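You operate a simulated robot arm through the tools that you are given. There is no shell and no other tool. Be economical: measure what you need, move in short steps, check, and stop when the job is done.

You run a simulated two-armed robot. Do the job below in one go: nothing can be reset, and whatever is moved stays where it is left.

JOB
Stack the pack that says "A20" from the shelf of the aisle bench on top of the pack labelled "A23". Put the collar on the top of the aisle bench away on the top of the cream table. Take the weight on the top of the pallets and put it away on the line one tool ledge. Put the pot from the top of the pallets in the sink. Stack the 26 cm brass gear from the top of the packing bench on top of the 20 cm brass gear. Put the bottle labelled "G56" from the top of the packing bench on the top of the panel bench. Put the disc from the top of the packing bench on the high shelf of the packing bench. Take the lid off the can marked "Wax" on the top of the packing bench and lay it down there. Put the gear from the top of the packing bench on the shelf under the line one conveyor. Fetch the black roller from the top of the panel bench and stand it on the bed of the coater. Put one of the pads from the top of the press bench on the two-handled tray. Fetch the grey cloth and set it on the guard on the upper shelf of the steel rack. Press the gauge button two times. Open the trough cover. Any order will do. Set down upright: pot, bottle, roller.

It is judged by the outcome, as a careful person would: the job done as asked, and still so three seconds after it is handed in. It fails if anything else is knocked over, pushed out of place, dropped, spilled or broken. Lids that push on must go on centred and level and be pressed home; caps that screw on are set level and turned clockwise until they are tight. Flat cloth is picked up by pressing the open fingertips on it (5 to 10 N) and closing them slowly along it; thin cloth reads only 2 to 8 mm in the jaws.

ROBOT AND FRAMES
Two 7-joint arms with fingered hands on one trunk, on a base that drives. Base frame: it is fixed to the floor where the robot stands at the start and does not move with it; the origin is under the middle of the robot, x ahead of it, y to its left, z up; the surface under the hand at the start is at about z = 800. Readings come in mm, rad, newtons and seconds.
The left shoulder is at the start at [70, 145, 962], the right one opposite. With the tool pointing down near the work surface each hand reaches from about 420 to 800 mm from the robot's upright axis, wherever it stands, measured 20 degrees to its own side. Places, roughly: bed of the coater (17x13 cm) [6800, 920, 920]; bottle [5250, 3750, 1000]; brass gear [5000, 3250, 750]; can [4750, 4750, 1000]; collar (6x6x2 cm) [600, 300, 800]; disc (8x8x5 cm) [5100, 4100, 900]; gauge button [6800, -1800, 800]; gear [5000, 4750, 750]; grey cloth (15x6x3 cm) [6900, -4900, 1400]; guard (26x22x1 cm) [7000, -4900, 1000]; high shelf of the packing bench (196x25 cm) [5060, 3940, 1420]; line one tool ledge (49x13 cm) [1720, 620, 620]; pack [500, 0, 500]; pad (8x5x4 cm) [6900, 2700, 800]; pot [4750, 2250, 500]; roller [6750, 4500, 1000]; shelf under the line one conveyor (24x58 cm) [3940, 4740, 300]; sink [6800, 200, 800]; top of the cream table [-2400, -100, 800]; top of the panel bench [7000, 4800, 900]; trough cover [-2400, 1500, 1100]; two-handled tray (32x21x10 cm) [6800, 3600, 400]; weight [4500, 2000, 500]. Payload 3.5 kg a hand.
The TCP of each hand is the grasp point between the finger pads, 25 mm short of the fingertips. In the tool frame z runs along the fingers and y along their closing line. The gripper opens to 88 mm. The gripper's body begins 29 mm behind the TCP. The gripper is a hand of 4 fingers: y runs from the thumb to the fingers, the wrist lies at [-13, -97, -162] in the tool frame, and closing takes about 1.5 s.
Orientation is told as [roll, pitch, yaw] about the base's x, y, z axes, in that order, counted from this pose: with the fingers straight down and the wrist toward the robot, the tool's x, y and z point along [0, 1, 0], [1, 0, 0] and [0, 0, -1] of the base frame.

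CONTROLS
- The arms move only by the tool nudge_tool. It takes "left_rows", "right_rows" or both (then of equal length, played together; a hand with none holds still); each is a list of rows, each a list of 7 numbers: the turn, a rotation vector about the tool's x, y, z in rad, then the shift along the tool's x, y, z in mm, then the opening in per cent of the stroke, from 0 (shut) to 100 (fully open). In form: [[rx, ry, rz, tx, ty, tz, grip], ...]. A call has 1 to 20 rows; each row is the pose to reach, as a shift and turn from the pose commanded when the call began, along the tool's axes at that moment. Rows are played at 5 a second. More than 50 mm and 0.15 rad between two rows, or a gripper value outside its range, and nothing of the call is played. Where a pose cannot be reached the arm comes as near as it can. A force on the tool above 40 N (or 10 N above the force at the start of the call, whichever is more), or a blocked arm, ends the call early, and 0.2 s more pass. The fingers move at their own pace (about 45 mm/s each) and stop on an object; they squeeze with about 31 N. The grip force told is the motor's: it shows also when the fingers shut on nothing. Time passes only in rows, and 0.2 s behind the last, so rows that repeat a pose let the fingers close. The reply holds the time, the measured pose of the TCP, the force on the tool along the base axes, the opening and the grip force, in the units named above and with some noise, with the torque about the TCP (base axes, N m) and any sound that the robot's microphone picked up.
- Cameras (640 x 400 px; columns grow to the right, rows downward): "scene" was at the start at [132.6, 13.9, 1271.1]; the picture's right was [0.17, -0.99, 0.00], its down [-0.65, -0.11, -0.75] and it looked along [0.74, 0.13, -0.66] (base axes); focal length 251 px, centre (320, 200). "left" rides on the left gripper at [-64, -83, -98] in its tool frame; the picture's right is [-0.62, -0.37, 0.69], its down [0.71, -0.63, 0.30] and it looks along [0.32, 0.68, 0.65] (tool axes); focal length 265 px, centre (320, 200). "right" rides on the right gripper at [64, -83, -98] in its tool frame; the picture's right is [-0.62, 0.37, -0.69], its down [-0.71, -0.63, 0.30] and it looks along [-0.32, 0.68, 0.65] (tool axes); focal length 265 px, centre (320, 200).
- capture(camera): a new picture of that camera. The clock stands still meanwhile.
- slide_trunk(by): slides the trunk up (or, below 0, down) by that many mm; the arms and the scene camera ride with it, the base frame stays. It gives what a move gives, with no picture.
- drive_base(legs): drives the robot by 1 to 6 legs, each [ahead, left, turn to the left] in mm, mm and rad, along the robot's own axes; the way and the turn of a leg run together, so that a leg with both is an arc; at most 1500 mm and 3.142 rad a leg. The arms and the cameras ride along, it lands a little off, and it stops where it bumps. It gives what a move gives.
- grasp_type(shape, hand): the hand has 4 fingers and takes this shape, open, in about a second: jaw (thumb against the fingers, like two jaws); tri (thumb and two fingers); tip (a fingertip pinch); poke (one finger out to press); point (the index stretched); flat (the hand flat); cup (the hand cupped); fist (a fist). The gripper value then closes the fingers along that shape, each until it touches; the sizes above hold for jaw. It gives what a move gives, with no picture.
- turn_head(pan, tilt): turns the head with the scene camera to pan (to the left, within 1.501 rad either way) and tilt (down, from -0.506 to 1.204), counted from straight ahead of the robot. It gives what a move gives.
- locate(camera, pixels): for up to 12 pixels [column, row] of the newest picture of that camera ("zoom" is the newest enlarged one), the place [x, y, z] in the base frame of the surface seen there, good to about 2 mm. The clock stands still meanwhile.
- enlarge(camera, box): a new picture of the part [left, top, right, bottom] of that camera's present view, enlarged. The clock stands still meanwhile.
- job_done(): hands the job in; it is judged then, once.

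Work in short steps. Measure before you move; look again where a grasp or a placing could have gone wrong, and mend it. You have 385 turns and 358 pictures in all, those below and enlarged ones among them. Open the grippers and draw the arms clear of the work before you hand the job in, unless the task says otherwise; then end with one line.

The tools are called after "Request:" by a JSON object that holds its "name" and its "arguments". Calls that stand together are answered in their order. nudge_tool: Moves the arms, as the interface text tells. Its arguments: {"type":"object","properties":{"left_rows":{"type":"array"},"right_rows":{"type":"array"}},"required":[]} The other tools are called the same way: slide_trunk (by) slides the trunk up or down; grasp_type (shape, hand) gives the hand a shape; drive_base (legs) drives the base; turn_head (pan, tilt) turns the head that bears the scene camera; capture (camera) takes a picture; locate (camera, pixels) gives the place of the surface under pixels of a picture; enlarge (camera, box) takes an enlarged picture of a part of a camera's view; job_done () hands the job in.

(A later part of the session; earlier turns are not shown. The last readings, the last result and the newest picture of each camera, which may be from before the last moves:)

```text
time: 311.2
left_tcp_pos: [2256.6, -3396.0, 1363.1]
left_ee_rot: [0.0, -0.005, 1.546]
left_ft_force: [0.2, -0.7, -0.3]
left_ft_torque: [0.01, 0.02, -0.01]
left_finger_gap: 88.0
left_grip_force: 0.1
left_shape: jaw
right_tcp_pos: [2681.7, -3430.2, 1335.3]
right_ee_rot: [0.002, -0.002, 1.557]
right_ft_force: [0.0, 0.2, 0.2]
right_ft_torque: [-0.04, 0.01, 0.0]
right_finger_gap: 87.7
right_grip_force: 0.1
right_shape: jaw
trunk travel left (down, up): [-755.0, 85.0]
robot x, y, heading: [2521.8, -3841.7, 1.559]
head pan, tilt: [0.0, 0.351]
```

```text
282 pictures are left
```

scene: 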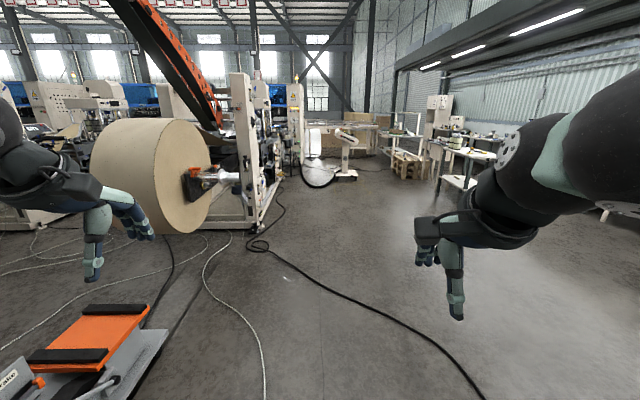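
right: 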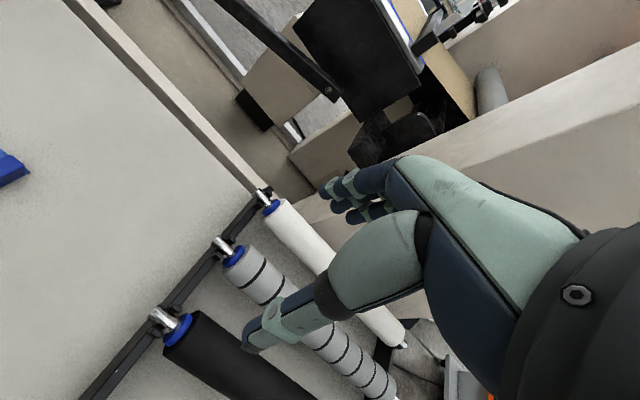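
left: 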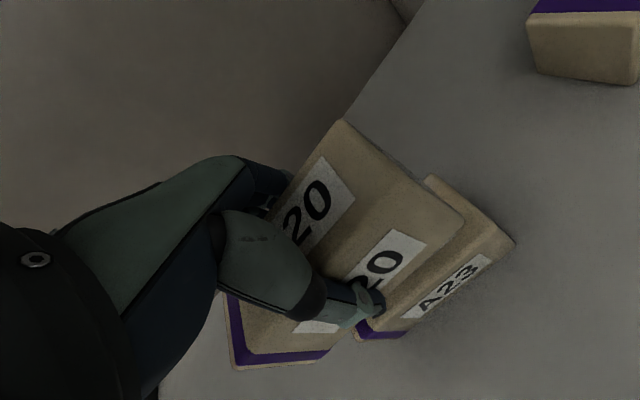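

Clear way north. I locate landmarks.

Request:
{"name": "locate", "arguments": {"camera": "scene", "pixels": [[260, 215], [215, 190], [340, 170], [400, 170], [355, 135], [440, 180], [310, 180], [465, 150], [410, 150], [480, 200], [300, 155], [388, 135]]}}

Request:
{"name": "enlarge", "arguments": {"camera": "scene", "box": [260, 90, 500, 240]}}

```text
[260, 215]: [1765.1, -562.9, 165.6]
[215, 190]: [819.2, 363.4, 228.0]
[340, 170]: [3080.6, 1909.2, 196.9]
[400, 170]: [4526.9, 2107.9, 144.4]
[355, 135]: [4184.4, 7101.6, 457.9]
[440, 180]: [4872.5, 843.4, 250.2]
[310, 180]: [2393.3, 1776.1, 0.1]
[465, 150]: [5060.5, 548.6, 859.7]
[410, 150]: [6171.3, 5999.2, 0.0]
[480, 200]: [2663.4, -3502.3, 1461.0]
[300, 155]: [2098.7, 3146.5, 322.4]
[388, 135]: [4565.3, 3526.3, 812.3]
```

```text
2.67 times, centred on (380, 165) of scene
```

zoom: 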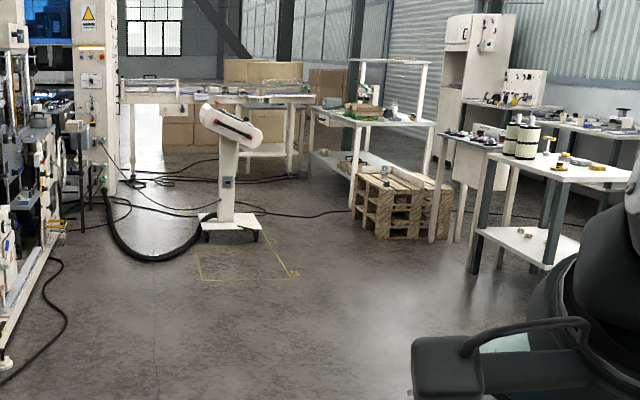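

Pallets stand at about (4527,2108). I drive north, sidestep east, and approach the pallets facing +x.

Request:
{"name": "drive_base", "arguments": {"legs": [[1500, 0, 0], [1500, 0, 0], [1500, 0, 0], [0, -1250, 0], [1250, 0, 0], [0, 0, -1.559]]}}

Request:
{"name": "turn_head", "arguments": {"pan": 0, "tilt": 0.6}}

Request:
{"name": "capture", "arguments": {"camera": "scene"}}

```text
time: 348.6
left_tcp_pos: [4354.3, 2196.1, 1362.6]
left_ee_rot: [0.0, -0.004, -0.023]
left_ft_force: [0.5, -0.1, -0.8]
left_ft_torque: [0.01, 0.02, -0.02]
left_finger_gap: 87.8
left_grip_force: 0.0
left_shape: jaw
right_tcp_pos: [4318.9, 1771.6, 1336.0]
right_ee_rot: [0.0, -0.002, -0.013]
right_ft_force: [0.2, -0.3, 0.5]
right_ft_torque: [-0.03, 0.02, 0.0]
right_finger_gap: 87.5
right_grip_force: 0.0
right_shape: jaw
trunk travel left (down, up): [-755.0, 85.0]
robot x, y, heading: [3905.5, 1930.5, -0.013]
head pan, tilt: [0.0, 0.351]
```

```text
time: 349.4
left_tcp_pos: [4354.1, 2196.1, 1362.9]
left_ee_rot: [-0.001, -0.003, -0.022]
left_ft_force: [0.0, 0.5, -0.1]
left_ft_torque: [-0.03, -0.01, 0.02]
left_finger_gap: 87.6
left_grip_force: 0.1
left_shape: jaw
right_tcp_pos: [4317.9, 1771.9, 1335.0]
right_ee_rot: [0.0, -0.002, -0.012]
right_ft_force: [1.1, 0.3, 0.3]
right_ft_torque: [-0.03, -0.01, 0.03]
right_finger_gap: 87.8
right_grip_force: 0.1
right_shape: jaw
trunk travel left (down, up): [-755.0, 85.0]
robot x, y, heading: [3907.1, 1933.0, -0.013]
head pan, tilt: [0.0, 0.6]
```

```text
280 pictures are left
```

scene: 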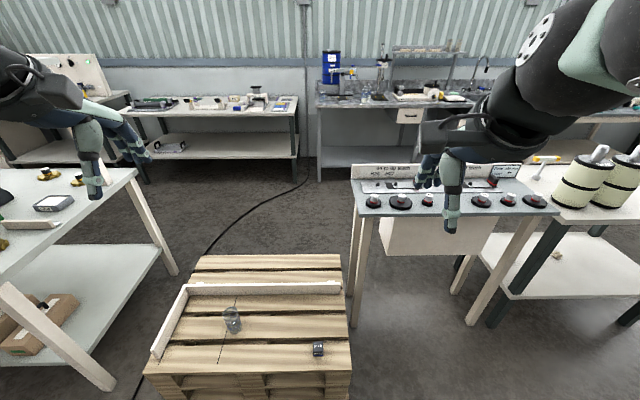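

I see the weight at (318,350) and a clear pot at (232,320). I enlarge and locate.

Request:
{"name": "enlarge", "arguments": {"camera": "scene", "box": [200, 290, 340, 378]}}

```text
4.55 times, centred on (270, 334) of scene
```

zoom: 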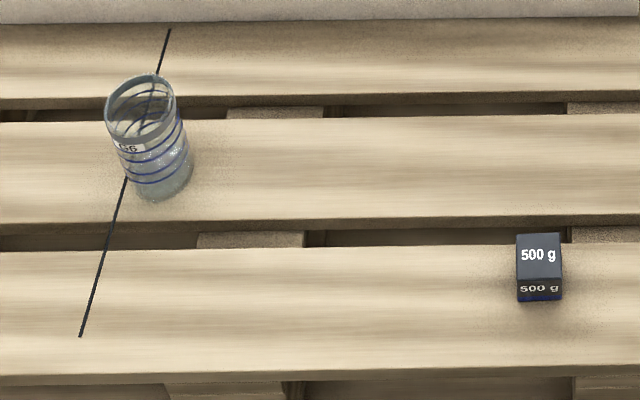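

Request:
{"name": "locate", "arguments": {"camera": "zoom", "pixels": [[540, 250], [520, 237], [560, 237], [518, 278], [560, 278], [540, 300], [110, 105], [172, 90], [140, 78], [140, 140], [160, 195], [300, 300]]}}

```text
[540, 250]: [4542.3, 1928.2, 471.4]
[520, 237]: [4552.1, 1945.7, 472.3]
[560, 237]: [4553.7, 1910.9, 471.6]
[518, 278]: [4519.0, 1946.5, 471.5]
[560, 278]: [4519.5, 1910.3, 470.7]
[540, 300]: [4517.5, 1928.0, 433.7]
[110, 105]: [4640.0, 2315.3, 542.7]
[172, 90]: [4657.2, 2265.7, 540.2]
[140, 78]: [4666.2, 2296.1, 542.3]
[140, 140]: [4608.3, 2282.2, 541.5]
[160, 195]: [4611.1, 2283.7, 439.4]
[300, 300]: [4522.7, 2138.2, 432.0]
```

Weight centre (4536,1928), 36 mm cube, z 432–471; pot centre (4637,2290), ø57, z 432–542. I shift left/ahead and lower the trunk for both.

Request:
{"name": "drive_base", "arguments": {"legs": [[60, 200, 0.013]]}}

Request:
{"name": "slide_trunk", "arguments": {"by": -400}}

Request:
{"name": "slide_trunk", "arguments": {"by": -130}}

```text
time: 351.0
left_tcp_pos: [4410.0, 2396.9, 1363.1]
left_ee_rot: [0.003, -0.005, -0.008]
left_ft_force: [0.5, -0.6, -0.5]
left_ft_torque: [0.05, 0.01, 0.03]
left_finger_gap: 87.8
left_grip_force: 0.1
left_shape: jaw
right_tcp_pos: [4379.8, 1972.0, 1335.0]
right_ee_rot: [0.003, -0.004, 0.0]
right_ft_force: [-0.1, -0.1, -0.1]
right_ft_torque: [-0.01, -0.02, 0.0]
right_finger_gap: 87.8
right_grip_force: 0.0
right_shape: jaw
trunk travel left (down, up): [-755.0, 85.0]
robot x, y, heading: [3968.2, 2128.5, -0.002]
head pan, tilt: [0.0, 0.6]
```

```text
time: 354.8
left_tcp_pos: [4411.3, 2399.5, 963.6]
left_ee_rot: [0.001, -0.004, -0.009]
left_ft_force: [-0.1, -0.5, -0.5]
left_ft_torque: [-0.02, -0.02, 0.01]
left_finger_gap: 88.1
left_grip_force: 0.1
left_shape: jaw
right_tcp_pos: [4382.2, 1974.2, 936.2]
right_ee_rot: [0.0, -0.002, 0.002]
right_ft_force: [0.1, 0.8, 0.0]
right_ft_torque: [-0.05, 0.02, -0.03]
right_finger_gap: 87.5
right_grip_force: 0.1
right_shape: jaw
trunk travel left (down, up): [-355.0, 485.0]
robot x, y, heading: [3963.6, 2130.7, 0.0]
head pan, tilt: [0.0, 0.6]
```

```text
time: 356.4
left_tcp_pos: [4410.3, 2400.8, 832.2]
left_ee_rot: [0.0, -0.002, -0.009]
left_ft_force: [-0.5, -0.2, 0.0]
left_ft_torque: [0.01, 0.05, -0.03]
left_finger_gap: 87.8
left_grip_force: 0.0
left_shape: jaw
right_tcp_pos: [4381.8, 1975.6, 806.2]
right_ee_rot: [0.0, -0.003, 0.002]
right_ft_force: [-0.1, 0.3, -0.4]
right_ft_torque: [0.01, 0.01, 0.0]
right_finger_gap: 87.8
right_grip_force: 0.2
right_shape: jaw
trunk travel left (down, up): [-225.0, 615.0]
robot x, y, heading: [3968.8, 2126.0, -0.0]
head pan, tilt: [0.0, 0.6]
```

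I move both hands to hover over their objects.

Request:
{"name": "nudge_tool", "arguments": {"left_rows": [[0, 0, 0, -12, 25, 24, 100], [0, 0, 0, -24, 50, 48, 100], [0, 0, 0, -37, 76, 71, 100], [0, 0, 0, -49, 101, 94, 100], [0, 0, 0, -62, 126, 118, 100], [0, 0, 0, -74, 151, 141, 100], [0, 0, 0, -86, 177, 165, 100], [0, 0, 0, -98, 202, 188, 100], [0, 0, 0, -111, 228, 212, 100], [0, 0, 0, -111, 228, 212, 100]], "right_rows": [[0, 0, 0, -5, 17, 32, 100], [0, 0, 0, -11, 34, 64, 100], [0, 0, 0, -16, 51, 95, 100], [0, 0, 0, -21, 68, 127, 100], [0, 0, 0, -27, 86, 159, 100], [0, 0, 0, -32, 103, 191, 100], [0, 0, 0, -37, 120, 222, 100], [0, 0, 0, -43, 137, 254, 100], [0, 0, 0, -48, 154, 280, 100], [0, 0, 0, -48, 154, 280, 100]]}}

Request:
{"name": "capture", "arguments": {"camera": "left"}}

Request:
{"name": "capture", "arguments": {"camera": "right"}}

```text
time: 358.6
left_tcp_pos: [4639.1, 2287.2, 621.5]
left_ee_rot: [-0.001, -0.004, -0.01]
left_ft_force: [-0.7, -0.8, 0.2]
left_ft_torque: [0.01, 0.0, 0.04]
left_finger_gap: 87.9
left_grip_force: 0.0
left_shape: jaw
right_tcp_pos: [4537.4, 1927.5, 526.3]
right_ee_rot: [0.002, -0.003, 0.003]
right_ft_force: [0.4, 0.5, 0.5]
right_ft_torque: [-0.01, -0.03, 0.02]
right_finger_gap: 87.9
right_grip_force: 0.1
right_shape: jaw
trunk travel left (down, up): [-225.0, 615.0]
robot x, y, heading: [3965.9, 2130.0, -0.0]
head pan, tilt: [0.0, 0.6]
```

```text
278 pictures are left
```

left: 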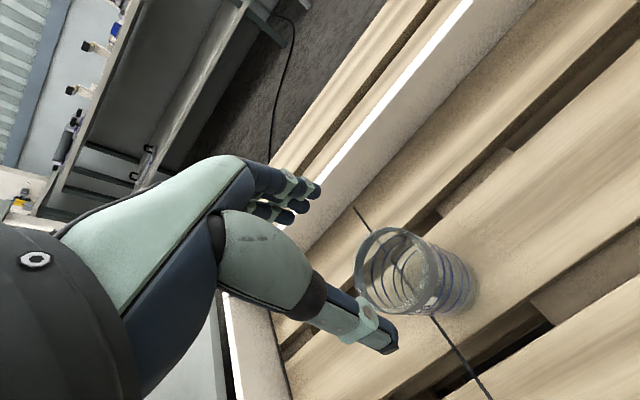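

```text
277 pictures are left
```

right: 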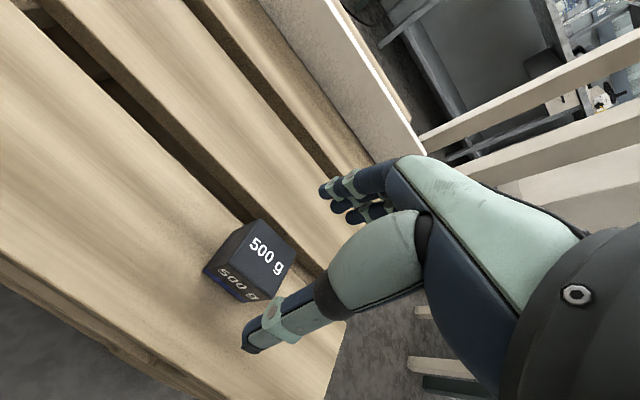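

Both centred (projections agree). I descend and close both.

Request:
{"name": "nudge_tool", "arguments": {"left_rows": [[0, 0, 0, 2, -1, 30, 100], [0, 0, 0, 2, -1, 60, 100], [0, 0, 0, 2, -1, 85, 100], [0, 0, 0, 2, -1, 101, 100], [0, 0, 0, 2, -1, 101, 60], [0, 0, 0, 2, -1, 101, 30], [0, 0, 0, 2, -1, 101, 0], [0, 0, 0, 2, -1, 101, 0], [0, 0, 0, 2, -1, 101, 0], [0, 0, 0, 2, -1, 101, 0]], "right_rows": [[0, 0, 0, 0, -1, 20, 100], [0, 0, 0, 0, -1, 40, 100], [0, 0, 0, 0, -1, 55, 100], [0, 0, 0, 0, -1, 64, 100], [0, 0, 0, 0, -1, 64, 60], [0, 0, 0, 0, -1, 64, 30], [0, 0, 0, 0, -1, 64, 0], [0, 0, 0, 0, -1, 64, 0], [0, 0, 0, 0, -1, 64, 0], [0, 0, 0, 0, -1, 64, 0]]}}

Request:
{"name": "nudge_tool", "arguments": {"left_rows": [[0, 0, 0, 0, 0, -30, 0], [0, 0, 0, 0, 0, -65, 0], [0, 0, 0, 0, 0, -100, 0], [0, 0, 0, 0, 0, -140, 0], [0, 0, 0, 0, 0, -140, 0]], "right_rows": [[0, 0, 0, 0, 0, -30, 0], [0, 0, 0, 0, 0, -65, 0], [0, 0, 0, 0, 0, -100, 0], [0, 0, 0, 0, 0, -140, 0], [0, 0, 0, 0, 0, -140, 0]]}}

Request:
{"name": "capture", "arguments": {"camera": "left"}}

Request:
{"name": "capture", "arguments": {"camera": "right"}}

```text
time: 360.8
left_tcp_pos: [4638.3, 2290.3, 522.0]
left_ee_rot: [0.001, -0.007, -0.01]
left_ft_force: [3.8, -1.4, 10.9]
left_ft_torque: [0.11, -0.48, -0.12]
left_finger_gap: 48.5
left_grip_force: 30.8
left_shape: jaw
right_tcp_pos: [4535.2, 1927.0, 462.1]
right_ee_rot: [0.001, -0.002, 0.002]
right_ft_force: [-1.6, 0.5, 0.4]
right_ft_torque: [-0.01, -0.01, 0.03]
right_finger_gap: 34.9
right_grip_force: 30.6
right_shape: jaw
trunk travel left (down, up): [-225.0, 615.0]
robot x, y, heading: [3965.9, 2128.6, -0.004]
head pan, tilt: [0.0, 0.6]
```

```text
time: 362.0
left_tcp_pos: [4639.0, 2289.0, 661.7]
left_ee_rot: [0.0, -0.002, -0.009]
left_ft_force: [0.3, 0.0, -1.9]
left_ft_torque: [0.02, -0.01, 0.02]
left_finger_gap: 47.2
left_grip_force: 31.0
left_shape: jaw
right_tcp_pos: [4535.6, 1927.2, 600.5]
right_ee_rot: [0.001, -0.001, 0.002]
right_ft_force: [-0.1, -0.5, -5.2]
right_ft_torque: [-0.03, 0.01, 0.01]
right_finger_gap: 34.6
right_grip_force: 31.2
right_shape: jaw
trunk travel left (down, up): [-225.0, 615.0]
robot x, y, heading: [3965.9, 2128.5, -0.001]
head pan, tilt: [0.0, 0.6]
```

```text
276 pictures are left
```

left: 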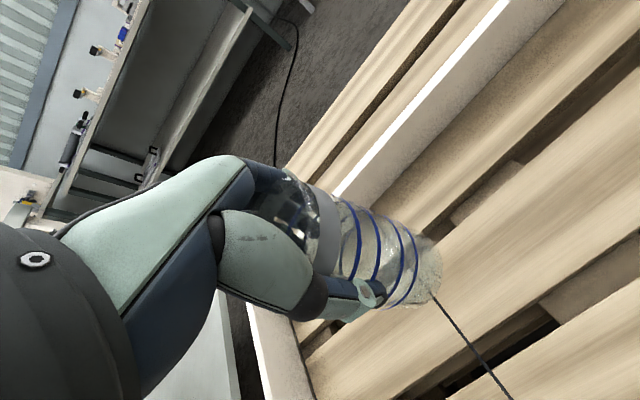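

```text
275 pictures are left
```

right: 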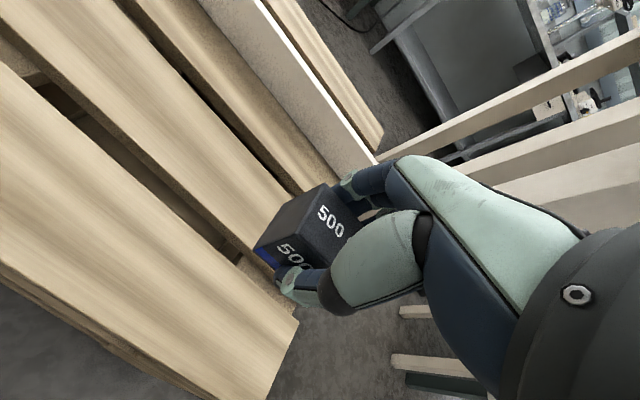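

Both are held. I tuck both arms and raise the trunk a bit, then turn round toward line one.

Request:
{"name": "nudge_tool", "arguments": {"left_rows": [[0, 0, 0, 10, -40, -20, 0], [0, 0, 0, 30, -80, -40, 0], [0, 0, 0, 50, -120, -60, 0], [0, 0, 0, 70, -160, -80, 0], [0, 0, 0, 90, -200, -100, 0], [0, 0, 0, 90, -215, -120, 0], [0, 0, 0, 90, -215, -120, 0]], "right_rows": [[0, 0, 0, 5, -25, -30, 0], [0, 0, 0, 10, -50, -60, 0], [0, 0, 0, 15, -75, -90, 0], [0, 0, 0, 20, -100, -120, 0], [0, 0, 0, 25, -120, -150, 0], [0, 0, 0, 30, -135, -180, 0], [0, 0, 0, 30, -135, -180, 0]]}}

Request:
{"name": "slide_trunk", "arguments": {"by": 250}}

Request:
{"name": "drive_base", "arguments": {"legs": [[-300, 0, 0], [0, 0, -3.14], [0, 1430, 0], [900, 0, 0]]}}

Request:
{"name": "turn_head", "arguments": {"pan": -0.1, "tilt": 0.5}}

Request:
{"name": "capture", "arguments": {"camera": "scene"}}

```text
time: 363.6
left_tcp_pos: [4423.0, 2380.8, 779.8]
left_ee_rot: [-0.002, -0.002, -0.008]
left_ft_force: [0.2, 0.4, -1.3]
left_ft_torque: [-0.03, 0.04, 0.02]
left_finger_gap: 46.7
left_grip_force: 30.6
left_shape: jaw
right_tcp_pos: [4400.5, 1955.4, 782.3]
right_ee_rot: [0.003, 0.0, 0.002]
right_ft_force: [0.7, 0.5, -5.1]
right_ft_torque: [-0.02, 0.03, -0.01]
right_finger_gap: 34.8
right_grip_force: 31.0
right_shape: jaw
trunk travel left (down, up): [-225.0, 615.0]
robot x, y, heading: [3965.3, 2128.0, 0.0]
head pan, tilt: [0.0, 0.6]
```

```text
time: 366.2
left_tcp_pos: [4424.1, 2381.2, 1029.3]
left_ee_rot: [0.0, -0.003, -0.008]
left_ft_force: [0.4, 0.4, -1.3]
left_ft_torque: [0.0, 0.02, 0.0]
left_finger_gap: 46.6
left_grip_force: 31.1
left_shape: jaw
right_tcp_pos: [4401.3, 1955.4, 1031.6]
right_ee_rot: [-0.001, -0.002, 0.002]
right_ft_force: [0.8, -0.1, -4.3]
right_ft_torque: [0.0, 0.0, 0.02]
right_finger_gap: 34.6
right_grip_force: 30.5
right_shape: jaw
trunk travel left (down, up): [-475.0, 365.0]
robot x, y, heading: [3968.3, 2128.0, 0.003]
head pan, tilt: [0.0, 0.6]
```

```text
time: 367.9
left_tcp_pos: [4177.0, 2381.0, 1031.3]
left_ee_rot: [-0.001, -0.007, -0.007]
left_ft_force: [-1.1, 0.0, -1.9]
left_ft_torque: [-0.01, -0.02, 0.01]
left_finger_gap: 46.7
left_grip_force: 30.4
left_shape: jaw
right_tcp_pos: [4154.2, 1956.0, 1032.4]
right_ee_rot: [-0.001, 0.001, 0.0]
right_ft_force: [0.0, -0.9, -4.6]
right_ft_torque: [-0.02, -0.03, -0.03]
right_finger_gap: 34.7
right_grip_force: 31.1
right_shape: jaw
trunk travel left (down, up): [-475.0, 365.0]
robot x, y, heading: [3722.7, 2126.6, -0.001]
head pan, tilt: [0.0, 0.6]
stopped in leg 1: the robot was blocked; the commanded pose is now the measured one
```

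```text
time: 368.6
left_tcp_pos: [4181.1, 2380.9, 1029.6]
left_ee_rot: [-0.002, 0.0, -0.009]
left_ft_force: [-0.1, 0.9, 0.0]
left_ft_torque: [0.0, 0.0, -0.04]
left_finger_gap: 46.4
left_grip_force: 30.4
left_shape: jaw
right_tcp_pos: [4157.6, 1955.3, 1030.6]
right_ee_rot: [0.0, 0.001, 0.0]
right_ft_force: [-0.2, -0.3, -4.7]
right_ft_torque: [-0.02, 0.02, -0.05]
right_finger_gap: 35.1
right_grip_force: 30.5
right_shape: jaw
trunk travel left (down, up): [-475.0, 365.0]
robot x, y, heading: [3724.6, 2128.8, 0.003]
head pan, tilt: [-0.099, 0.499]
```

```text
274 pictures are left
```

scene: 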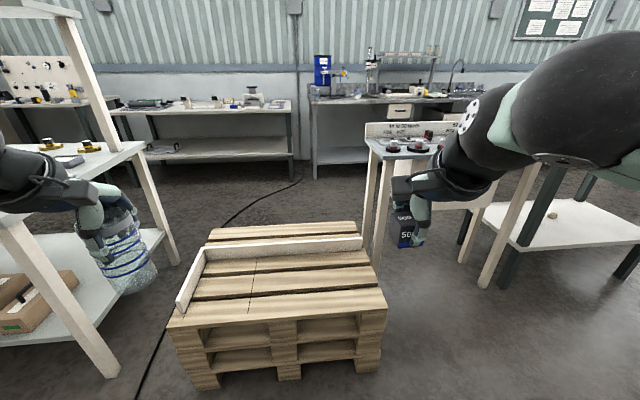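

The robot was blocked from behind at x ≈ 3720. I move slightly forward, sidestep to −y, and turn to look at what's behind.

Request:
{"name": "drive_base", "arguments": {"legs": [[60, 0, 0], [0, -1000, 0], [0, 0, 2.2]]}}

Request:
{"name": "turn_head", "arguments": {"pan": 0.2, "tilt": 0.5}}

Request:
{"name": "capture", "arguments": {"camera": "scene"}}

```text
time: 379.7
left_tcp_pos: [3303.2, 1320.6, 1029.5]
left_ee_rot: [-0.001, -0.004, 2.231]
left_ft_force: [-0.5, -0.2, -0.8]
left_ft_torque: [0.01, 0.01, 0.02]
left_finger_gap: 46.3
left_grip_force: 31.3
left_shape: jaw
right_tcp_pos: [3651.6, 1567.7, 1031.2]
right_ee_rot: [-0.002, 0.001, 2.24]
right_ft_force: [0.0, 0.4, -5.1]
right_ft_torque: [0.02, -0.01, 0.0]
right_finger_gap: 34.4
right_grip_force: 32.1
right_shape: jaw
trunk travel left (down, up): [-475.0, 365.0]
robot x, y, heading: [3785.8, 1118.7, 2.24]
head pan, tilt: [-0.099, 0.499]
```

```text
time: 380.5
left_tcp_pos: [3304.5, 1320.2, 1028.3]
left_ee_rot: [-0.001, -0.002, 2.233]
left_ft_force: [-0.1, 0.2, -1.4]
left_ft_torque: [-0.01, 0.06, 0.03]
left_finger_gap: 46.4
left_grip_force: 30.7
left_shape: jaw
right_tcp_pos: [3650.6, 1568.0, 1031.4]
right_ee_rot: [0.002, 0.002, 2.24]
right_ft_force: [-0.1, 0.0, -5.1]
right_ft_torque: [-0.02, 0.0, 0.0]
right_finger_gap: 34.4
right_grip_force: 30.7
right_shape: jaw
trunk travel left (down, up): [-475.0, 365.0]
robot x, y, heading: [3787.9, 1117.4, 2.24]
head pan, tilt: [0.201, 0.499]
```

```text
273 pictures are left
```

scene: 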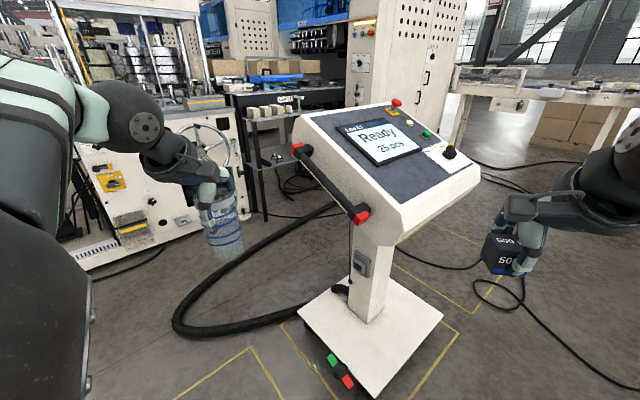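

I check whether the pedestal still stands where it was (earlier base point ≈ (3080,1909)).

Request:
{"name": "locate", "arguments": {"camera": "scene", "pixels": [[300, 312], [375, 395], [440, 318], [365, 283], [280, 325], [250, 348], [458, 335], [490, 300], [400, 250], [370, 240], [420, 395], [340, 375]]}}

```text
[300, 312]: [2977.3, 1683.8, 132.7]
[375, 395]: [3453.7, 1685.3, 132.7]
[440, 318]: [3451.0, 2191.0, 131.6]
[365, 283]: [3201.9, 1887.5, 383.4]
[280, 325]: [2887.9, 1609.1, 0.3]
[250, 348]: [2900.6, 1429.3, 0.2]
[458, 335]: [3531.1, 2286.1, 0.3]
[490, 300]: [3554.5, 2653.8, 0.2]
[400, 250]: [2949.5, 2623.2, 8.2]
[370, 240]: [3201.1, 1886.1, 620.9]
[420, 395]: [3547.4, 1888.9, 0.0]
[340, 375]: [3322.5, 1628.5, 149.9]
```

I compare the pole's edges with the earlier measurement.

Request:
{"name": "locate", "arguments": {"camera": "scene", "pixels": [[352, 290], [348, 300], [388, 290], [384, 310], [350, 240], [392, 240], [300, 320], [350, 270]]}}

```text
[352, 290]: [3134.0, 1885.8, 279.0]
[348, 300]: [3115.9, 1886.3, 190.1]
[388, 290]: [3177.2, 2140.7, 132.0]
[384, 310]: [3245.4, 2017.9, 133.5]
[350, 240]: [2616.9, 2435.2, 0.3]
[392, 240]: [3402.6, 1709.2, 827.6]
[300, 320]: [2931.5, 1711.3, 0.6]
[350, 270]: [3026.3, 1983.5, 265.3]
```

The pedestal was not displaced (base x 2977–3454, centred in its outline). I go on to line one's ledge.

Request:
{"name": "drive_base", "arguments": {"legs": [[0, 0, 0.9], [0, 650, 0], [1250, 0, 0]]}}

Request:
{"name": "turn_head", "arguments": {"pan": -0.1, "tilt": 0.65}}

Request:
{"name": "capture", "arguments": {"camera": "scene"}}

```text
time: 392.4
left_tcp_pos: [2075.2, 208.7, 1029.7]
left_ee_rot: [-0.002, -0.001, -3.14]
left_ft_force: [0.8, 0.8, -1.4]
left_ft_torque: [0.0, 0.02, -0.02]
left_finger_gap: 46.2
left_grip_force: 31.0
left_shape: jaw
right_tcp_pos: [2093.3, 634.4, 1029.8]
right_ee_rot: [-0.001, 0.003, -3.131]
right_ft_force: [0.1, -0.7, -5.5]
right_ft_torque: [-0.03, -0.04, -0.01]
right_finger_gap: 34.4
right_grip_force: 30.7
right_shape: jaw
trunk travel left (down, up): [-475.0, 365.0]
robot x, y, heading: [2531.6, 465.3, -3.132]
head pan, tilt: [0.201, 0.499]
```

```text
time: 393.2
left_tcp_pos: [2076.0, 208.1, 1029.5]
left_ee_rot: [-0.003, -0.003, -3.139]
left_ft_force: [-1.0, 0.1, -0.7]
left_ft_torque: [0.01, 0.02, 0.01]
left_finger_gap: 46.1
left_grip_force: 30.5
left_shape: jaw
right_tcp_pos: [2093.0, 635.6, 1030.5]
right_ee_rot: [0.0, 0.005, -3.131]
right_ft_force: [-0.6, -0.5, -4.5]
right_ft_torque: [0.01, -0.04, 0.01]
right_finger_gap: 34.2
right_grip_force: 31.1
right_shape: jaw
trunk travel left (down, up): [-475.0, 365.0]
robot x, y, heading: [2529.4, 464.3, -3.129]
head pan, tilt: [-0.099, 0.649]
```

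```text
272 pictures are left
```

scene: 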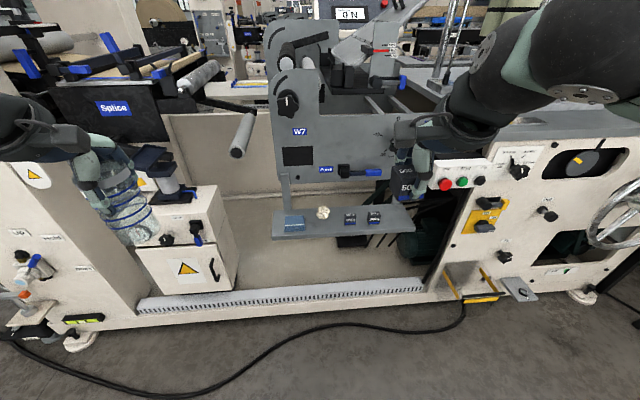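

The ledge at (345,222) holds a blue pad, a wad, and two weights. I measure free space.

Request:
{"name": "enlarge", "arguments": {"camera": "scene", "box": [260, 180, 430, 260]}}

Request:
{"name": "locate", "arguments": {"camera": "zoom", "pixels": [[60, 200], [580, 180], [45, 230], [560, 115], [470, 180], [520, 150], [340, 140], [430, 135], [400, 180], [290, 180], [440, 70], [530, 190]]}}

```text
3.76 times, centred on (345, 220) of scene
```

zoom: 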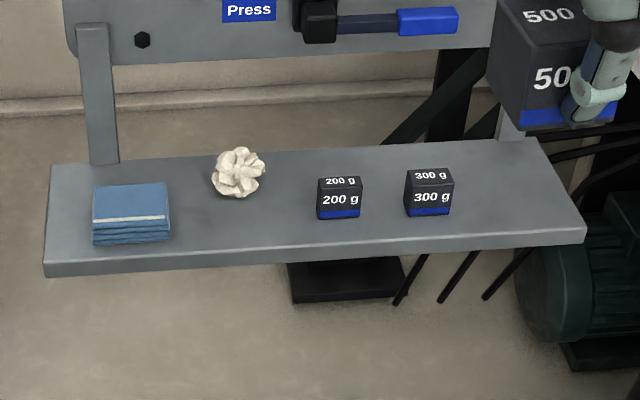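

```text
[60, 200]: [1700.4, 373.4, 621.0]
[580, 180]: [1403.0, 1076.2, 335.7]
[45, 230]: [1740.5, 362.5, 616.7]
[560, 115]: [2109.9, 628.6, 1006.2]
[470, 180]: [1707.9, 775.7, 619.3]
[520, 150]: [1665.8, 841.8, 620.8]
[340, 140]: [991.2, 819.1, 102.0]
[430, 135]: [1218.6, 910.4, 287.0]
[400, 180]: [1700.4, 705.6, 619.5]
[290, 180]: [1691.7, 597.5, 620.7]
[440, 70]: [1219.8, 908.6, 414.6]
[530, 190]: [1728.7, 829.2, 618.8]
```

I check the plate above the ledge and the ledge's front/right edges.

Request:
{"name": "locate", "arguments": {"camera": "zoom", "pixels": [[180, 40], [400, 50], [430, 20], [500, 105], [100, 100], [582, 228], [575, 215], [560, 190], [450, 190], [410, 190], [430, 175], [320, 25]]}}

```text
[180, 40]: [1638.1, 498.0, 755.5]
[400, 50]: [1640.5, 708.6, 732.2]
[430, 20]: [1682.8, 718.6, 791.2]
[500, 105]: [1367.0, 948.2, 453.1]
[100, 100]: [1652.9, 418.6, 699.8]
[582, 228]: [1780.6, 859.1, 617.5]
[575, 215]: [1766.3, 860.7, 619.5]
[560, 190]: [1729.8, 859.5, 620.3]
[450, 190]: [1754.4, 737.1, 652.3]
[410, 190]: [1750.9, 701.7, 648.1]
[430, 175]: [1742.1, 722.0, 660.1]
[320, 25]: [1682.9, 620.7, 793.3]
```

Ledge front is x≈1781, back plate x≈1640. I'll set the 500 g at (1735, 815), in row with the others. Drive closer first.

Request:
{"name": "drive_base", "arguments": {"legs": [[210, -135, -0.012]]}}

Request:
{"name": "nudge_tool", "arguments": {"right_rows": [[0, 0, 0, 0, 0, 40, 0], [0, 0, 0, 0, 0, 80, 0], [0, 0, 0, 0, 0, 120, 0], [0, 0, 0, 0, 0, 160, 0], [0, 0, 0, 0, 0, 200, 0], [0, 0, 0, 0, 0, 240, 0], [0, 0, 0, 0, 0, 280, 0], [0, 0, 0, 0, 0, 300, 0], [0, 0, 0, 0, 0, 300, 0]]}}

Request:
{"name": "capture", "arguments": {"camera": "right"}}

Request:
{"name": "capture", "arguments": {"camera": "scene"}}

```text
time: 395.0
left_tcp_pos: [1862.8, 347.8, 1029.1]
left_ee_rot: [-0.002, -0.002, 3.135]
left_ft_force: [0.5, 0.0, -0.5]
left_ft_torque: [-0.01, -0.02, -0.02]
left_finger_gap: 46.0
left_grip_force: 31.1
left_shape: jaw
right_tcp_pos: [1884.5, 773.4, 1030.8]
right_ee_rot: [-0.001, 0.001, -3.14]
right_ft_force: [-0.5, 0.8, -4.7]
right_ft_torque: [0.04, -0.02, -0.01]
right_finger_gap: 34.3
right_grip_force: 31.3
right_shape: jaw
trunk travel left (down, up): [-475.0, 365.0]
robot x, y, heading: [2318.1, 601.9, 3.142]
head pan, tilt: [-0.099, 0.649]
```

```text
time: 397.0
left_tcp_pos: [1862.5, 346.9, 1028.9]
left_ee_rot: [-0.003, -0.003, 3.133]
left_ft_force: [-0.2, 0.1, -2.2]
left_ft_torque: [-0.01, 0.02, 0.0]
left_finger_gap: 46.1
left_grip_force: 31.4
left_shape: jaw
right_tcp_pos: [1885.0, 773.3, 730.9]
right_ee_rot: [0.0, 0.001, 3.142]
right_ft_force: [0.4, 0.6, -4.7]
right_ft_torque: [0.01, -0.04, 0.0]
right_finger_gap: 34.2
right_grip_force: 30.7
right_shape: jaw
trunk travel left (down, up): [-475.0, 365.0]
robot x, y, heading: [2319.6, 600.9, 3.146]
head pan, tilt: [-0.099, 0.649]
```

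```text
270 pictures are left
```

right: 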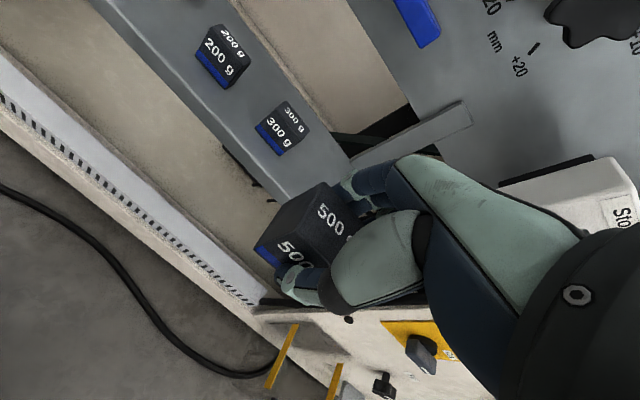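

```text
269 pictures are left
```

scene: 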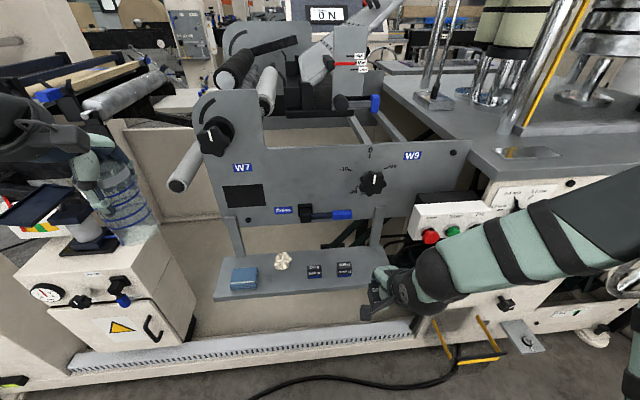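

I check the clearance to the button box right of the ledge.

Request:
{"name": "locate", "arguments": {"camera": "scene", "pixels": [[415, 210], [430, 237], [450, 230], [415, 250], [380, 285], [435, 270], [395, 290], [460, 205]]}}

```text
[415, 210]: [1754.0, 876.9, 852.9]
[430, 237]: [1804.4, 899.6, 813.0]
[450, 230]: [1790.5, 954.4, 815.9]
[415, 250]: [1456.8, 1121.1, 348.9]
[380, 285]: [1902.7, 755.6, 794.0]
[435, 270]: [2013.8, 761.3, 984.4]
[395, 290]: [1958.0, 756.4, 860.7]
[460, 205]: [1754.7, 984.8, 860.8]
```

The stop button sits at (1804,900,813), so I use y ≈ 791 for placing. I lower to 700 first, then move in, then set down.

Request:
{"name": "nudge_tool", "arguments": {"right_rows": [[0, 0, 0, -10, 20, 20, 0], [0, 0, 0, -17, 50, 35, 0], [0, 0, 0, -18, 85, 38, 0], [0, 0, 0, -18, 120, 38, 0], [0, 0, 0, -18, 150, 38, 0], [0, 0, 0, -18, 150, 38, 0]]}}

Request:
{"name": "capture", "arguments": {"camera": "right"}}

Request:
{"name": "enlarge", "arguments": {"camera": "scene", "box": [270, 180, 470, 305]}}

```text
time: 398.4
left_tcp_pos: [1862.6, 347.6, 1030.0]
left_ee_rot: [-0.002, -0.003, 3.134]
left_ft_force: [-0.6, 0.3, -1.1]
left_ft_torque: [0.05, -0.02, 0.01]
left_finger_gap: 45.9
left_grip_force: 30.6
left_shape: jaw
right_tcp_pos: [1735.0, 791.6, 692.3]
right_ee_rot: [0.0, 0.001, -3.14]
right_ft_force: [0.5, 0.9, -5.3]
right_ft_torque: [0.01, -0.02, 0.0]
right_finger_gap: 34.2
right_grip_force: 31.6
right_shape: jaw
trunk travel left (down, up): [-475.0, 365.0]
robot x, y, heading: [2319.3, 597.3, 3.141]
head pan, tilt: [-0.099, 0.649]
```

```text
268 pictures are left
```

right: 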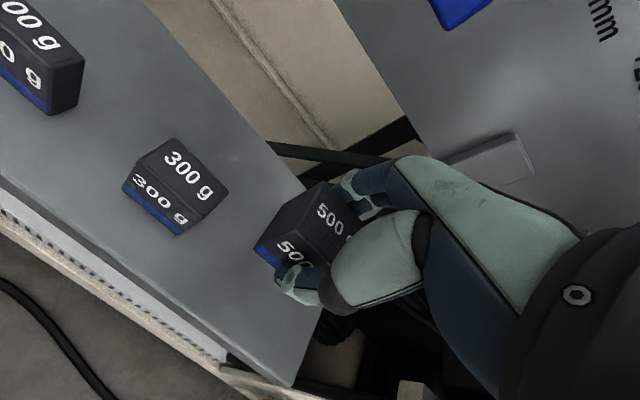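

```text
3.20 times, centred on (370, 242) of scene
```

zoom: 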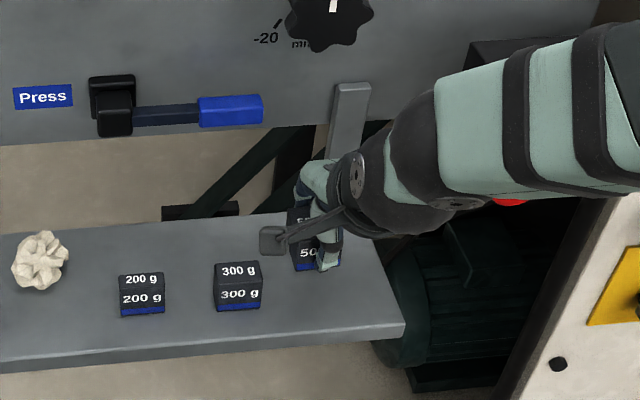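

Well placed between the 300 g and the ledge end. I lower 41 mm, open, and retreat upward/back.

Request:
{"name": "nudge_tool", "arguments": {"right_rows": [[0, 0, 0, 0, 0, 15, 0], [0, 0, 0, 0, 0, 28, 0], [0, 0, 0, 0, 0, 36, 0], [0, 0, 0, 0, 0, 41, 0], [0, 0, 0, 0, 0, 41, 0]]}}

Request:
{"name": "nudge_tool", "arguments": {"right_rows": [[0, 0, 0, 0, 0, 0, 30], [0, 0, 0, 0, 0, 0, 65], [0, 0, 0, 0, 0, 0, 75], [0, 0, 0, 0, 0, -20, 75], [0, 0, 0, 0, 0, -50, 75], [0, 0, 0, 5, -30, -70, 80], [0, 0, 0, 10, -70, -90, 100], [0, 0, 0, 15, -110, -120, 100], [0, 0, 0, 20, -145, -150, 100], [0, 0, 0, 20, -145, -190, 100], [0, 0, 0, 20, -150, -230, 100], [0, 0, 0, 20, -155, -270, 100], [0, 0, 0, 20, -155, -310, 100], [0, 0, 0, 20, -155, -350, 100]]}}

Request:
{"name": "enlarge", "arguments": {"camera": "scene", "box": [200, 180, 440, 320]}}

```text
time: 399.6
left_tcp_pos: [1863.4, 347.9, 1029.5]
left_ee_rot: [-0.002, -0.002, 3.134]
left_ft_force: [1.1, -0.6, -1.0]
left_ft_torque: [0.02, -0.02, 0.03]
left_finger_gap: 45.9
left_grip_force: 31.2
left_shape: jaw
right_tcp_pos: [1735.4, 791.3, 651.6]
right_ee_rot: [0.001, 0.001, -3.142]
right_ft_force: [0.5, -0.2, -3.4]
right_ft_torque: [0.0, 0.0, 0.01]
right_finger_gap: 34.2
right_grip_force: 30.9
right_shape: jaw
trunk travel left (down, up): [-475.0, 365.0]
robot x, y, heading: [2320.5, 597.0, 3.144]
head pan, tilt: [-0.099, 0.649]
```

```text
refused: row 8 steps farther than a row can; nothing moved
```

```text
2.67 times, centred on (320, 250) of scene
```

zoom: 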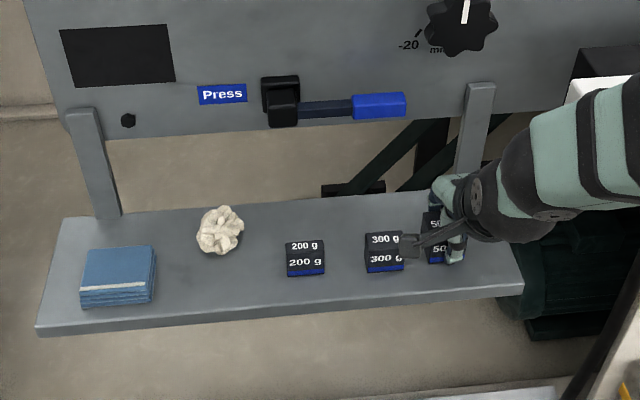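

I lower 1.5 mm more, release, and retreat with smaller steps.

Request:
{"name": "nudge_tool", "arguments": {"right_rows": [[0, 0, 0, 0, 0, 1.5, 0], [0, 0, 0, 0, 0, 1.5, 30], [0, 0, 0, 0, 0, 1.5, 65], [0, 0, 0, 0, 0, 1.5, 75], [0, 0, 0, 0, 0, -20, 75], [0, 0, 0, 0, 0, -50, 75], [0, 0, 0, 5, -30, -70, 80], [0, 0, 0, 10, -65, -90, 100], [0, 0, 0, 15, -100, -115, 100], [0, 0, 0, 20, -130, -145, 100], [0, 0, 0, 20, -145, -185, 100], [0, 0, 0, 20, -150, -230, 100], [0, 0, 0, 20, -155, -270, 100], [0, 0, 0, 20, -155, -310, 100], [0, 0, 0, 20, -155, -350, 100]]}}

Request:
{"name": "enlarge", "arguments": {"camera": "scene", "box": [200, 180, 440, 320]}}

```text
time: 402.8
left_tcp_pos: [1864.1, 345.5, 1029.4]
left_ee_rot: [-0.005, -0.004, 3.133]
left_ft_force: [-0.5, -0.3, -1.1]
left_ft_torque: [0.03, 0.0, 0.01]
left_finger_gap: 45.7
left_grip_force: 30.8
left_shape: jaw
right_tcp_pos: [1891.4, 769.6, 1002.7]
right_ee_rot: [-0.001, 0.003, -3.141]
right_ft_force: [0.5, 0.5, 0.7]
right_ft_torque: [0.04, -0.04, -0.01]
right_finger_gap: 87.7
right_grip_force: 0.2
right_shape: jaw
trunk travel left (down, up): [-475.0, 365.0]
robot x, y, heading: [2317.2, 601.0, 3.136]
head pan, tilt: [-0.099, 0.649]
```

```text
2.67 times, centred on (320, 250) of scene
```

zoom: 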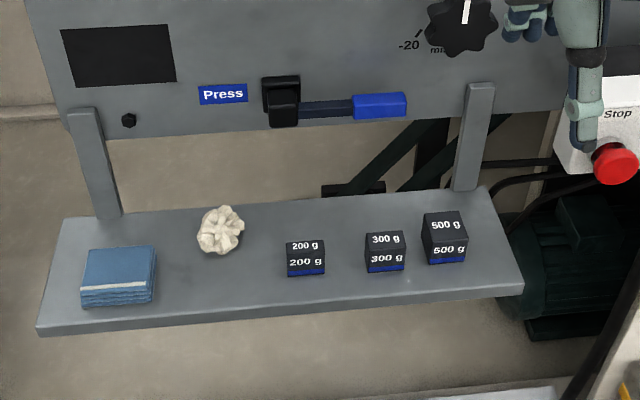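

Weight done. Next the pot to the sink: I back off, turn to face east further south, and look for the way.

Request:
{"name": "drive_base", "arguments": {"legs": [[-500, 0, 0], [0, 1300, 0], [0, 0, 3.14]]}}

Request:
{"name": "turn_head", "arguments": {"pan": 0.2, "tilt": 0.25}}

Request:
{"name": "capture", "arguments": {"camera": "scene"}}

```text
time: 419.1
left_tcp_pos: [3274.1, -444.4, 1029.6]
left_ee_rot: [-0.003, -0.001, -0.014]
left_ft_force: [0.9, 0.2, -1.6]
left_ft_torque: [0.01, 0.0, -0.03]
left_finger_gap: 44.6
left_grip_force: 31.3
left_shape: jaw
right_tcp_pos: [3244.8, -869.4, 1001.4]
right_ee_rot: [0.0, 0.002, -0.007]
right_ft_force: [0.1, -0.7, -0.1]
right_ft_torque: [-0.01, 0.01, -0.01]
right_finger_gap: 87.5
right_grip_force: 0.0
right_shape: jaw
trunk travel left (down, up): [-475.0, 365.0]
robot x, y, heading: [2815.8, -694.0, -0.005]
head pan, tilt: [-0.099, 0.649]
```

```text
time: 420.0
left_tcp_pos: [3273.3, -445.4, 1030.0]
left_ee_rot: [-0.004, -0.003, -0.012]
left_ft_force: [-0.8, -0.2, -1.6]
left_ft_torque: [0.0, -0.02, 0.0]
left_finger_gap: 44.9
left_grip_force: 30.7
left_shape: jaw
right_tcp_pos: [3242.4, -869.7, 1001.7]
right_ee_rot: [0.001, 0.001, -0.006]
right_ft_force: [0.2, 0.4, 0.4]
right_ft_torque: [-0.02, 0.0, 0.0]
right_finger_gap: 87.6
right_grip_force: 0.1
right_shape: jaw
trunk travel left (down, up): [-475.0, 365.0]
robot x, y, heading: [2814.5, -691.8, -0.008]
head pan, tilt: [0.201, 0.25]
```

```text
264 pictures are left
```

scene: 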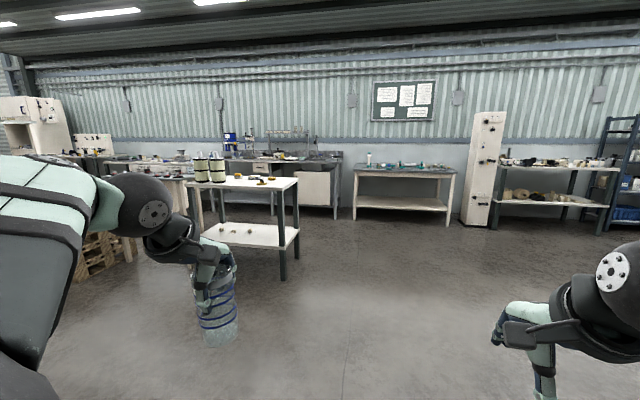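

I locate the island table's end and the sink bench.

Request:
{"name": "locate", "arguments": {"camera": "scene", "pixels": [[298, 182], [283, 278], [330, 160], [335, 215], [230, 165], [300, 158], [360, 215], [370, 168], [250, 155], [180, 180], [465, 220]]}}

Request:
{"name": "enlarge", "arguments": {"camera": "scene", "box": [180, 110, 360, 220]}}

```text
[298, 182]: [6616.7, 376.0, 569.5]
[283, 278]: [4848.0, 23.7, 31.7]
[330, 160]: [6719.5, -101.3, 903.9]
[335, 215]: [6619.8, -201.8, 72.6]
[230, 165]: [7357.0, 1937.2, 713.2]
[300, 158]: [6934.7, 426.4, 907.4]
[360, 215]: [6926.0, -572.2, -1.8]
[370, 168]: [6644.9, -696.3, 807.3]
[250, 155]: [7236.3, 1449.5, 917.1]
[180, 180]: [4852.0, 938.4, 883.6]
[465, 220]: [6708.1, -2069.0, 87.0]
```

```text
3.56 times, centred on (270, 165) of scene
```

zoom: 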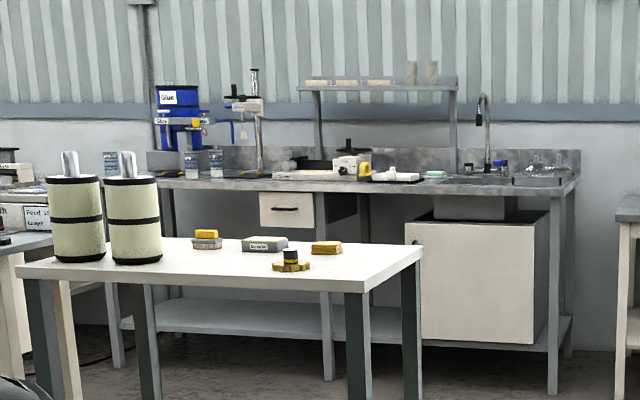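

The sink bench is at x ≥ 6600. I drive east south of the island and then up to the sink.

Request:
{"name": "drive_base", "arguments": {"legs": [[1500, 0, 0], [1500, 0, 0], [250, 0, 0], [0, 700, 0.008]]}}

Request:
{"name": "turn_head", "arguments": {"pan": 0.2, "tilt": 0.6}}

Request:
{"name": "capture", "arguments": {"camera": "scene"}}

```text
time: 439.3
left_tcp_pos: [6517.0, 234.6, 1029.8]
left_ee_rot: [-0.001, -0.002, -0.003]
left_ft_force: [-0.5, -0.3, -1.5]
left_ft_torque: [0.0, 0.02, 0.03]
left_finger_gap: 44.9
left_grip_force: 30.6
left_shape: jaw
right_tcp_pos: [6491.0, -190.5, 1001.8]
right_ee_rot: [0.002, 0.003, 0.005]
right_ft_force: [0.2, 0.2, 0.5]
right_ft_torque: [-0.03, 0.05, 0.02]
right_finger_gap: 87.7
right_grip_force: 0.0
right_shape: jaw
trunk travel left (down, up): [-475.0, 365.0]
robot x, y, heading: [6061.5, -22.4, 0.006]
head pan, tilt: [0.201, 0.25]
```

```text
time: 440.1
left_tcp_pos: [6515.5, 234.1, 1029.3]
left_ee_rot: [-0.003, -0.002, -0.003]
left_ft_force: [-0.5, -0.7, -1.1]
left_ft_torque: [0.0, -0.01, -0.01]
left_finger_gap: 45.2
left_grip_force: 31.4
left_shape: jaw
right_tcp_pos: [6491.6, -191.1, 1003.9]
right_ee_rot: [-0.001, 0.002, 0.006]
right_ft_force: [0.1, 0.4, -0.1]
right_ft_torque: [-0.06, 0.01, 0.01]
right_finger_gap: 87.6
right_grip_force: 0.0
right_shape: jaw
trunk travel left (down, up): [-475.0, 365.0]
robot x, y, heading: [6062.3, -20.3, 0.01]
head pan, tilt: [0.201, 0.6]
```

```text
262 pictures are left
```

scene: 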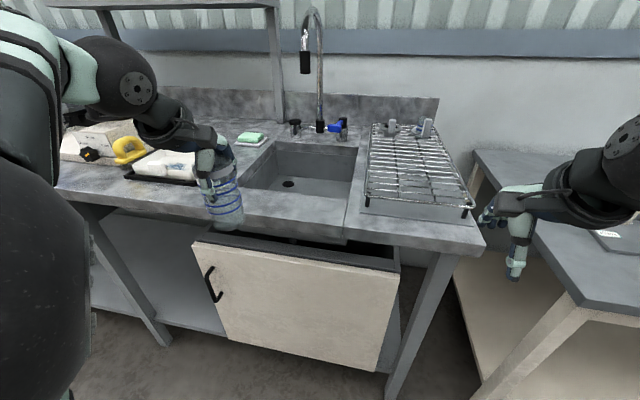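

The basin is at (305,175). I locate its corners and bottom.

Request:
{"name": "locate", "arguments": {"camera": "scene", "pixels": [[288, 183], [310, 190], [330, 190], [265, 150], [355, 152], [345, 195], [250, 185], [320, 170], [300, 160], [305, 60], [300, 225], [225, 225]]}}

```text
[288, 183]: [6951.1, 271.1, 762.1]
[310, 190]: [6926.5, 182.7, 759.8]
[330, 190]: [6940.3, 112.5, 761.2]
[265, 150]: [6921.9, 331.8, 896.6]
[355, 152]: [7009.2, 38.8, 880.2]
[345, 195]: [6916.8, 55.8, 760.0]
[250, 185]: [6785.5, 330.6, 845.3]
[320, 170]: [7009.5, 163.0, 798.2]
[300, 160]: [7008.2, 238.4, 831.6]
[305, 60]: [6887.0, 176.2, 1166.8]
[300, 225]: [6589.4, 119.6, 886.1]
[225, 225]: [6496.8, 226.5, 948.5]
```

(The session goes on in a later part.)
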